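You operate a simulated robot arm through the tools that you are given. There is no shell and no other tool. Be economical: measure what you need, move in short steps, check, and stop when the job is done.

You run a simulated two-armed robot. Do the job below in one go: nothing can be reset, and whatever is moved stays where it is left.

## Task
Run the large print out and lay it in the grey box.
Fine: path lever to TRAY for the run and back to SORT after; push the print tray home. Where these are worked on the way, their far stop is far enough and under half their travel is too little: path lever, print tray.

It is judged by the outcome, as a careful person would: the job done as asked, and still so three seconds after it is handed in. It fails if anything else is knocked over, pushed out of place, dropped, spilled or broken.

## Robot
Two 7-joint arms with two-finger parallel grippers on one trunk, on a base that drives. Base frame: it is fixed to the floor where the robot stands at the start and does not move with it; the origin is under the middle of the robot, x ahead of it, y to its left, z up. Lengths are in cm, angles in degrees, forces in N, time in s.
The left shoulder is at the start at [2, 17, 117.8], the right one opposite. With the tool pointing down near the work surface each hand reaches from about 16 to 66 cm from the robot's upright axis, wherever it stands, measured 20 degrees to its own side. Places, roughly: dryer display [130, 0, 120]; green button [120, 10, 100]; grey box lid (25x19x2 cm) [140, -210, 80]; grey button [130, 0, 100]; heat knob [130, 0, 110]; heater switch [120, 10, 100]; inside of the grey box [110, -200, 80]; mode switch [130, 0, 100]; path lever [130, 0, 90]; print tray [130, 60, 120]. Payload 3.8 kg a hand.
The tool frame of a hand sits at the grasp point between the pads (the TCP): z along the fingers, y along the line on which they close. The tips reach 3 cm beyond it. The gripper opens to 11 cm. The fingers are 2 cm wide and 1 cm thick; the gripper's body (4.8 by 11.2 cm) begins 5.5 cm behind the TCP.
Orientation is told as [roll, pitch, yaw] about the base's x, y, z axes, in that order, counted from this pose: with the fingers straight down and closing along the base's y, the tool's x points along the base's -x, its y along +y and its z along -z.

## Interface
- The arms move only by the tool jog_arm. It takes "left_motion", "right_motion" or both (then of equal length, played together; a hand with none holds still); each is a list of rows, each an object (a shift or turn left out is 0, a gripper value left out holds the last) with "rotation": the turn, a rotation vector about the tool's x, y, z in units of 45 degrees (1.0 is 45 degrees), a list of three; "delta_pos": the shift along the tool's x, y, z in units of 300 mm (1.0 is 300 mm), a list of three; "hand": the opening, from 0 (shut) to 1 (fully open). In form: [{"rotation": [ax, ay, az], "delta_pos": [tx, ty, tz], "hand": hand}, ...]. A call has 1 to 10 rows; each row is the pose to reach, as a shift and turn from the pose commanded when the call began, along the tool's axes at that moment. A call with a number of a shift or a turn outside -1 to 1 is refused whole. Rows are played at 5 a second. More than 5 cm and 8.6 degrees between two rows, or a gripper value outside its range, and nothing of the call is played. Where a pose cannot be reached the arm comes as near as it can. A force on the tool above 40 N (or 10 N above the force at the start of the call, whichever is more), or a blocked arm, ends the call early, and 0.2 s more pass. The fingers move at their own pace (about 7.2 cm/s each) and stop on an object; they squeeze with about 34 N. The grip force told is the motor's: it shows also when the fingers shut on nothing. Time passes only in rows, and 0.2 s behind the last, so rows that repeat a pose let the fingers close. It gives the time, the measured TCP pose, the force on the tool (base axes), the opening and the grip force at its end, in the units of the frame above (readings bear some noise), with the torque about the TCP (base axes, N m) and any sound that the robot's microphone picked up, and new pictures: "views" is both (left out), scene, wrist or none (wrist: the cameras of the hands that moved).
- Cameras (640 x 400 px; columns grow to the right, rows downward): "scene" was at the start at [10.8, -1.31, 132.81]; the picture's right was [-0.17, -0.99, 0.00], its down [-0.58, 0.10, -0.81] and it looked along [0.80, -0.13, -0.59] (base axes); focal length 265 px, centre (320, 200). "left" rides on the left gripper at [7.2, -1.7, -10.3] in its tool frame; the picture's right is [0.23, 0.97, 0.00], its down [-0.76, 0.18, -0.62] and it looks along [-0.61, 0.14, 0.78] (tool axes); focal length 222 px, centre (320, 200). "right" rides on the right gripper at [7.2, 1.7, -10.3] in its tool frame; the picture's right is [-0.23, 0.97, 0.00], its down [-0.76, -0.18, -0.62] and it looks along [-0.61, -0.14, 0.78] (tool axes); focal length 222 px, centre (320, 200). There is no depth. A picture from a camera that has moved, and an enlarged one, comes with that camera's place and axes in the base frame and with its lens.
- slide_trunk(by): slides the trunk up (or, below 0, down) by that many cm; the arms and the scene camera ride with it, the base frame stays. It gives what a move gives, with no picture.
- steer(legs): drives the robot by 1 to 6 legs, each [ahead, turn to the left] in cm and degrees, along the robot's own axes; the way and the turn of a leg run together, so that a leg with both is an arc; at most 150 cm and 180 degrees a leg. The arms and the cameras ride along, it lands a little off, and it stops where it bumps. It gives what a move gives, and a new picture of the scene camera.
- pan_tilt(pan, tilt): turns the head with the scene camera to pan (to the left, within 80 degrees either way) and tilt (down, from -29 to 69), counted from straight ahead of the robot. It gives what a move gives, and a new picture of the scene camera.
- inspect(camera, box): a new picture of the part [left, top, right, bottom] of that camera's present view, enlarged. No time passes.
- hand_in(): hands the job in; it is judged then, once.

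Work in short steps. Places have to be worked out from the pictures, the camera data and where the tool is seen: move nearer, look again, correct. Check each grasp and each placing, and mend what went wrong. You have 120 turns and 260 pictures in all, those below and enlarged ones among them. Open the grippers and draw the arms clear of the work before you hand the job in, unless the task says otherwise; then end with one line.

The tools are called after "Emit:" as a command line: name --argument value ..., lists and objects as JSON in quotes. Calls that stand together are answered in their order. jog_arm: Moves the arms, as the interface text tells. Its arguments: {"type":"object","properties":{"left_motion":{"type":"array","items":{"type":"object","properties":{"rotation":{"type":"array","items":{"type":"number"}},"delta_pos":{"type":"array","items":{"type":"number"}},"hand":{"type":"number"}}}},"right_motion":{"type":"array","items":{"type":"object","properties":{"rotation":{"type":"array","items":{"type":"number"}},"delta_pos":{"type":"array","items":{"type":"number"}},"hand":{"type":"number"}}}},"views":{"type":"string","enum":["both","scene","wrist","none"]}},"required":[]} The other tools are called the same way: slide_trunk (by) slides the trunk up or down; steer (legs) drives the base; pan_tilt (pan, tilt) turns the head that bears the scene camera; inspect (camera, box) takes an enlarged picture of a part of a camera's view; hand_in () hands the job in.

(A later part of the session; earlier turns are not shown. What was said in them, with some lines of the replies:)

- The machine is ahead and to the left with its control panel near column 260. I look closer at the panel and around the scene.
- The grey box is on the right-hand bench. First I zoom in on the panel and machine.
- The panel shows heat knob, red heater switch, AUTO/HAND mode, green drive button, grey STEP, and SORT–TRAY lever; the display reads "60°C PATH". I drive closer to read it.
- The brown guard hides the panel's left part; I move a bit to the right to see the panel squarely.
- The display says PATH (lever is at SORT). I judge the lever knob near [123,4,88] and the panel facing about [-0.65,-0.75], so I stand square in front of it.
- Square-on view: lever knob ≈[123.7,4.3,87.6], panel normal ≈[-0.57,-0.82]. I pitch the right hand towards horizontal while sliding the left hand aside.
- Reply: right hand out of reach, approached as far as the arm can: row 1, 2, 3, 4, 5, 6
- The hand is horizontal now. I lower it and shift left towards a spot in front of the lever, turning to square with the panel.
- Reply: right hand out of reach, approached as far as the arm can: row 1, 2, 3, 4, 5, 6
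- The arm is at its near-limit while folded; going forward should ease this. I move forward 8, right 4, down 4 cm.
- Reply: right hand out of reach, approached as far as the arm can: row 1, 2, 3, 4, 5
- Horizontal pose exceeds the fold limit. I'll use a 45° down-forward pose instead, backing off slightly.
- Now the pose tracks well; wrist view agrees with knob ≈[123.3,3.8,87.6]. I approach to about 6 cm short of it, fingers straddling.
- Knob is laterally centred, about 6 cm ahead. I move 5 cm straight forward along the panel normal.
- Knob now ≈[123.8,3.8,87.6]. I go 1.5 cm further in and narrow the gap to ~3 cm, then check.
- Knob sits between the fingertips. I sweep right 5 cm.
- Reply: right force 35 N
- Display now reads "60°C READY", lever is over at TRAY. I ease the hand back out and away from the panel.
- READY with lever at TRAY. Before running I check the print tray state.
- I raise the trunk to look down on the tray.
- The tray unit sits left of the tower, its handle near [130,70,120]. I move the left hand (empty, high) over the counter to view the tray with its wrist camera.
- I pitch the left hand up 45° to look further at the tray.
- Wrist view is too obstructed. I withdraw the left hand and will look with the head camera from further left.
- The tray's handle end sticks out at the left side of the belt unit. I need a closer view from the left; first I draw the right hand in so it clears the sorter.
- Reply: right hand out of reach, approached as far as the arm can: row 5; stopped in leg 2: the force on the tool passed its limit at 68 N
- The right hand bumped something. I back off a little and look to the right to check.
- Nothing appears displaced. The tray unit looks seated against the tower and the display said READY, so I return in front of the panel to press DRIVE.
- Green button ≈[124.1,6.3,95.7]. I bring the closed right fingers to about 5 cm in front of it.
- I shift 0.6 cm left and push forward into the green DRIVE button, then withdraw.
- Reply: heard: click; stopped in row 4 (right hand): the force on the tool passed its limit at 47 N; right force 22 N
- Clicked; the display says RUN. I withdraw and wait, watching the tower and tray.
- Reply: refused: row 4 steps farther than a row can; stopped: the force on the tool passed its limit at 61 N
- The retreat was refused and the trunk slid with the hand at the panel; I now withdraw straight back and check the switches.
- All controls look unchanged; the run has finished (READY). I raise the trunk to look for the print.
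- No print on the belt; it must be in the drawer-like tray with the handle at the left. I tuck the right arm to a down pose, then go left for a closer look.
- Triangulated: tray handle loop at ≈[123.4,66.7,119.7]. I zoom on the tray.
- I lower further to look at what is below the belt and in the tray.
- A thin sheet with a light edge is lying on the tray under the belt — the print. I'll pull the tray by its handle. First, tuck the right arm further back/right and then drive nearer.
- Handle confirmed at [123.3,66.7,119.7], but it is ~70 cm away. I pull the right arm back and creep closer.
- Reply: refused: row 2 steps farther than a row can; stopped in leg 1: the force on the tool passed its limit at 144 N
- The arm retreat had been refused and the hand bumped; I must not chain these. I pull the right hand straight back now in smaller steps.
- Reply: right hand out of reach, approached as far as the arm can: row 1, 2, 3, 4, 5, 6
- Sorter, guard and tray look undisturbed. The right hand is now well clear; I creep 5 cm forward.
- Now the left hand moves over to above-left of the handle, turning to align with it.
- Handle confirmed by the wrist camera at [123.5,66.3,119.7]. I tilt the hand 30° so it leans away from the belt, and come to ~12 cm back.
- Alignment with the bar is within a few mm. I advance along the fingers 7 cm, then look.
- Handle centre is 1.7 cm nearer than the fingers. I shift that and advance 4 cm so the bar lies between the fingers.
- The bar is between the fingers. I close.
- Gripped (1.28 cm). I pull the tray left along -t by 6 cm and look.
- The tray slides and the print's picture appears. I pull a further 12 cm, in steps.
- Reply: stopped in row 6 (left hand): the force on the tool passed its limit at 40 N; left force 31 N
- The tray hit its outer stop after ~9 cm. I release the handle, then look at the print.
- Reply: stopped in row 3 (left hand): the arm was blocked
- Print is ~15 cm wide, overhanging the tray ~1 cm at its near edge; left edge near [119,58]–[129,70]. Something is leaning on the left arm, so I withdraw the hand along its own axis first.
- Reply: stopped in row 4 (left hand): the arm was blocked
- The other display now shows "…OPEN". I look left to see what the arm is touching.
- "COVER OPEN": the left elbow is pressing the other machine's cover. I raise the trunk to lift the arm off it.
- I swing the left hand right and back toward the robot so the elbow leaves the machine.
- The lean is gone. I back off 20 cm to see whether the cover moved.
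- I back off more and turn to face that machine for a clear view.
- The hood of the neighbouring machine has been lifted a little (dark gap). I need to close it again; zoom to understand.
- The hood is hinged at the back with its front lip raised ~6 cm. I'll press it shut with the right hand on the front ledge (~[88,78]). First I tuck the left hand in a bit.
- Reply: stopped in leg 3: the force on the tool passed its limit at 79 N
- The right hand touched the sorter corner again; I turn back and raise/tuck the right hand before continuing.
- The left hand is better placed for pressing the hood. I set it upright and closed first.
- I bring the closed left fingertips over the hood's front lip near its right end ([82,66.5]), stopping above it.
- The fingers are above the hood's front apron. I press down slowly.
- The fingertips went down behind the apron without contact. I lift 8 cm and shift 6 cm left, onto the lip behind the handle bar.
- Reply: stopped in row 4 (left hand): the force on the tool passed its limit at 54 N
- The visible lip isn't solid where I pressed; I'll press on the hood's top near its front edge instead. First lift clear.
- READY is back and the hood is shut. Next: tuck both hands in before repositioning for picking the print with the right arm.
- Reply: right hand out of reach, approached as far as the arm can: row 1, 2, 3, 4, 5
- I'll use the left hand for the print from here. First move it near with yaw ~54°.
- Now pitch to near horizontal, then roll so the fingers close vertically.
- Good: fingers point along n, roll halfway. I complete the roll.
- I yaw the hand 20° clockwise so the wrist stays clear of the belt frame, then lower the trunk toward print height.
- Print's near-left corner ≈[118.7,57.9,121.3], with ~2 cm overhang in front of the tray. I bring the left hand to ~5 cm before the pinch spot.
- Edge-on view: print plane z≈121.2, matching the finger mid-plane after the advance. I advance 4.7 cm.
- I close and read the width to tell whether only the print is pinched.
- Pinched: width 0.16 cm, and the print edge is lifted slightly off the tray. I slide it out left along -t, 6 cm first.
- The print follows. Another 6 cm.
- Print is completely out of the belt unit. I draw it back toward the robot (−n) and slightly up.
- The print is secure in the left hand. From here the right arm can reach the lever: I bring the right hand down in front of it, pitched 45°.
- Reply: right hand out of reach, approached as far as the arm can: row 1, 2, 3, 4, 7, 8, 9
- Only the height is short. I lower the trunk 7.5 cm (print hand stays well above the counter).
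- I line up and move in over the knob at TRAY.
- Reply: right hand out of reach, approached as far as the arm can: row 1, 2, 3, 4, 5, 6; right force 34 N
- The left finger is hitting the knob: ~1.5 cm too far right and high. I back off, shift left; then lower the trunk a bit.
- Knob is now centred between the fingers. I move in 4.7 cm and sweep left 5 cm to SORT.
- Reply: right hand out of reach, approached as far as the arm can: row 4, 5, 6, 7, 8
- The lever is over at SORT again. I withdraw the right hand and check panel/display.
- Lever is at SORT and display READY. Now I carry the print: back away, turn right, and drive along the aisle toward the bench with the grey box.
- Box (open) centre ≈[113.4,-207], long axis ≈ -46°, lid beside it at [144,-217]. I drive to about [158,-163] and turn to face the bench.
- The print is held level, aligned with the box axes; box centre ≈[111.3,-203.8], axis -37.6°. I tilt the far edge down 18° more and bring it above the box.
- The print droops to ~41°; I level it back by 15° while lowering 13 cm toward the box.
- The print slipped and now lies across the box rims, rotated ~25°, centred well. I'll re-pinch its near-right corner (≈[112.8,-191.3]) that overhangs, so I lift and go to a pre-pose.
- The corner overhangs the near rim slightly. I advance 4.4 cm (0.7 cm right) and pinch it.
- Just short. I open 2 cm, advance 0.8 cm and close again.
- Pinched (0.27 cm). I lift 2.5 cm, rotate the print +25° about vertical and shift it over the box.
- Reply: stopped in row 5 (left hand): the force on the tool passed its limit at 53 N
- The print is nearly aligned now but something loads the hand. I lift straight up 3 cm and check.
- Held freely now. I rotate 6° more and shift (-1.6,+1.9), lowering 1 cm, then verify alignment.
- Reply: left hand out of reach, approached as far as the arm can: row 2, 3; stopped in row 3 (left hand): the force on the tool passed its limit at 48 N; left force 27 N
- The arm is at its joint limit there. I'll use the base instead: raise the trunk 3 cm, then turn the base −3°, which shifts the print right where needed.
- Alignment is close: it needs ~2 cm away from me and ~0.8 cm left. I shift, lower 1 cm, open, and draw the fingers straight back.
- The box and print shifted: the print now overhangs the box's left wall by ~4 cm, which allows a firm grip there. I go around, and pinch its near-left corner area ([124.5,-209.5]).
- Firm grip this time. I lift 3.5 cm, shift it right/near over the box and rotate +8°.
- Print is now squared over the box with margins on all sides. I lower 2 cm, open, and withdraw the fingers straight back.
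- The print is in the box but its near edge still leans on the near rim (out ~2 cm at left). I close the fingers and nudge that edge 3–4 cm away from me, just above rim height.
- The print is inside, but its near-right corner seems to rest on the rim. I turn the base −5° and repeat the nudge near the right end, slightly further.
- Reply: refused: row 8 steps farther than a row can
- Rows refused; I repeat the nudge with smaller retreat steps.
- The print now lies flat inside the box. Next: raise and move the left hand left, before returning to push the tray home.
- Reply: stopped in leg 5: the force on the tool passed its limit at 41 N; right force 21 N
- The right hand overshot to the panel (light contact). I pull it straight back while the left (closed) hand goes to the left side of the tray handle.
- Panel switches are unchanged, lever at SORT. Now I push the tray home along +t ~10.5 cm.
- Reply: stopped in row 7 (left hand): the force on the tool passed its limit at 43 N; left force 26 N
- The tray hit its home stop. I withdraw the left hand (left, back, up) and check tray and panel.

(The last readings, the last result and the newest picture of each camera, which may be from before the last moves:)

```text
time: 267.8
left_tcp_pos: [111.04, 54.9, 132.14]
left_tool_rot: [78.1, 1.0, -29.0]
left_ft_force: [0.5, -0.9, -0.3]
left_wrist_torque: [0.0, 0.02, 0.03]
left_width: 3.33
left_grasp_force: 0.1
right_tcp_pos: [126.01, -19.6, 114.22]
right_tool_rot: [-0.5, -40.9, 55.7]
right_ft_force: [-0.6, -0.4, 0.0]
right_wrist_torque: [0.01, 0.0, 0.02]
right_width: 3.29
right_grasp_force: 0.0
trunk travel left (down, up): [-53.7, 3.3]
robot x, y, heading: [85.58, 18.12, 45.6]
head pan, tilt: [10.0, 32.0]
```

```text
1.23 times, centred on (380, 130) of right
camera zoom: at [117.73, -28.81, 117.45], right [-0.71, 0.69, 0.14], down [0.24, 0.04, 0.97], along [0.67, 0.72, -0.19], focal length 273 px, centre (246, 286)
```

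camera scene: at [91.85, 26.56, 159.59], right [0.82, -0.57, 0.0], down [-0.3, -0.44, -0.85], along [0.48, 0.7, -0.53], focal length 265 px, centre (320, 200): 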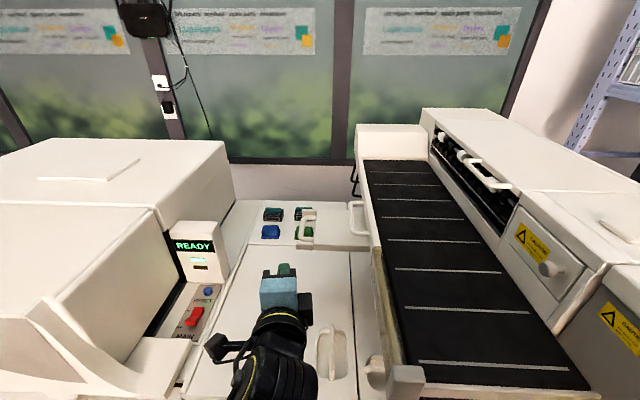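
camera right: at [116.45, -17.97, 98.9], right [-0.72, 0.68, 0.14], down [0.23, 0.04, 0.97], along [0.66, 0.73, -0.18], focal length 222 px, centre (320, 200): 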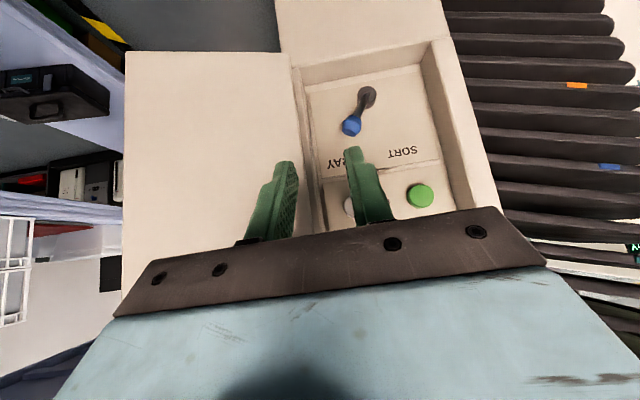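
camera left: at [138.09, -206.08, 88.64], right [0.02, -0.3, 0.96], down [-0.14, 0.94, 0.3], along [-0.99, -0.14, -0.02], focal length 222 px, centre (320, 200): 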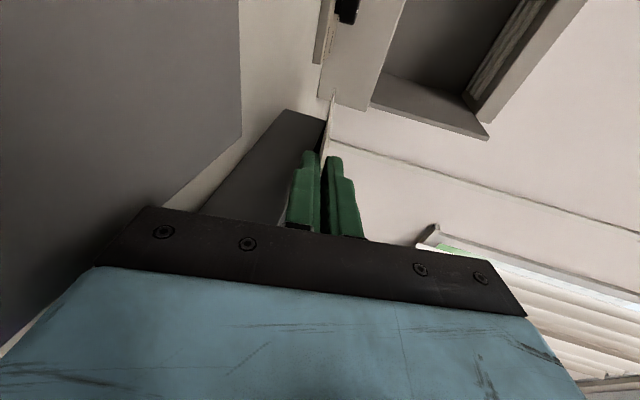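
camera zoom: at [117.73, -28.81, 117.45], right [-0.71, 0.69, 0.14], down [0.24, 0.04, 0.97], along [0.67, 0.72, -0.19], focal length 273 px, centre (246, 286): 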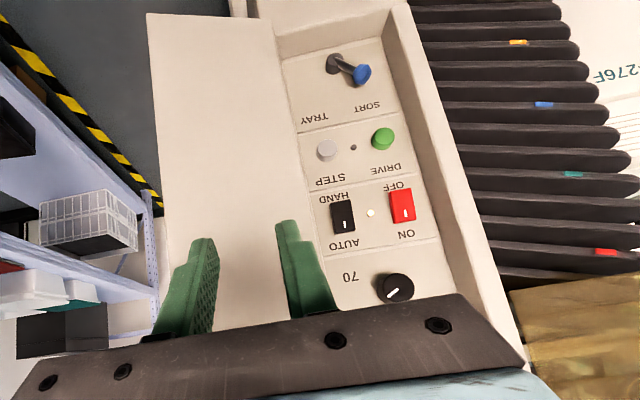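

Tray is home, lever at SORT, controls unchanged. I back the robot off and open both grippers.

Emit:
steer --legs '[[-35, 0]]'

Emit:
jog_arm --left_motion '[{"hand": 1}, {"hand": 1}, {"hand": 1}]' --right_motion '[{"hand": 1}, {"hand": 1}, {"hand": 1}]' --views "scene"

```text
time: 270.0
left_tcp_pos: [86.58, 30.02, 131.96]
left_tool_rot: [78.1, 0.9, -29.3]
left_ft_force: [0.0, 0.0, 0.0]
left_wrist_torque: [0.01, 0.0, 0.01]
left_width: 3.31
left_grasp_force: 0.1
right_tcp_pos: [101.15, -44.69, 114.29]
right_tool_rot: [-0.5, -40.9, 55.4]
right_ft_force: [-0.7, -0.4, -0.4]
right_wrist_torque: [0.01, 0.01, -0.02]
right_width: 3.3
right_grasp_force: 0.0
trunk travel left (down, up): [-53.7, 3.3]
robot x, y, heading: [60.86, -7.04, 45.4]
head pan, tilt: [10.0, 32.0]
camera scene: at [67.51, 1.9, 159.57], right [0.82, -0.57, 0.0], down [-0.3, -0.44, -0.85], along [0.48, 0.7, -0.53], focal length 265 px, centre (320, 200)
```

scene: 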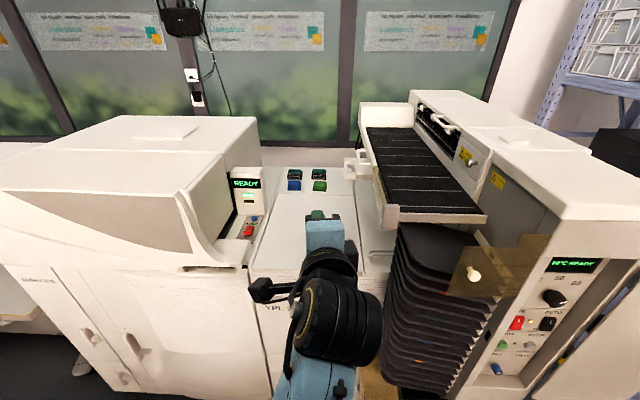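

```text
time: 270.8
left_tcp_pos: [86.66, 29.95, 132.09]
left_tool_rot: [78.1, 0.8, -29.4]
left_ft_force: [-0.6, 0.8, 0.6]
left_wrist_torque: [-0.02, 0.02, 0.0]
left_width: 11.0
left_grasp_force: 0.0
right_tcp_pos: [101.12, -44.76, 114.32]
right_tool_rot: [-0.5, -40.9, 55.4]
right_ft_force: [0.6, 0.5, 1.0]
right_wrist_torque: [0.02, 0.04, 0.01]
right_width: 11.0
right_grasp_force: 0.1
trunk travel left (down, up): [-53.7, 3.3]
robot x, y, heading: [61.26, -7.02, 45.1]
head pan, tilt: [10.0, 32.0]
camera scene: at [67.55, 1.93, 159.57], right [0.82, -0.57, 0.0], down [-0.3, -0.44, -0.85], along [0.48, 0.7, -0.53], focal length 265 px, centre (320, 200)
```

scene: 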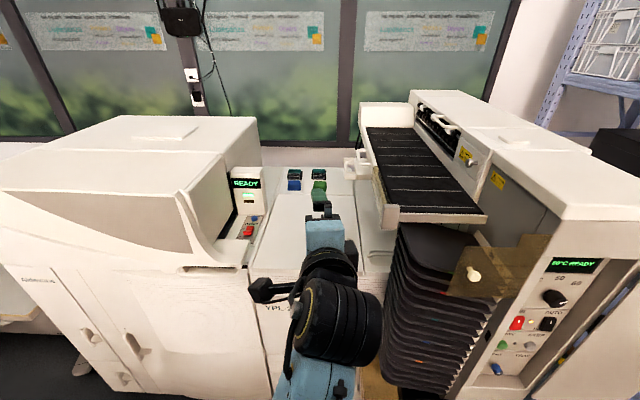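

Both machine displays show READY, the tray is home, the lever is at SORT, the print was last seen flat in the grey box, and the hands are open and clear. I hand in.

Emit:
hand_in

```text
The job is handed in.
```

The large print was run out and, when I last saw it, lay flat in the grey box; the path lever is back at SORT, the print tray is pushed home and both displays read READY. On the way the arm lifted the neighbouring machine's hood (pressed shut again), the hands bumped the sorter and the dryer's control panel several times with no visible damage, the print slipped onto the box rim once before I seated it, and the grey box was nudged slightly out of place.
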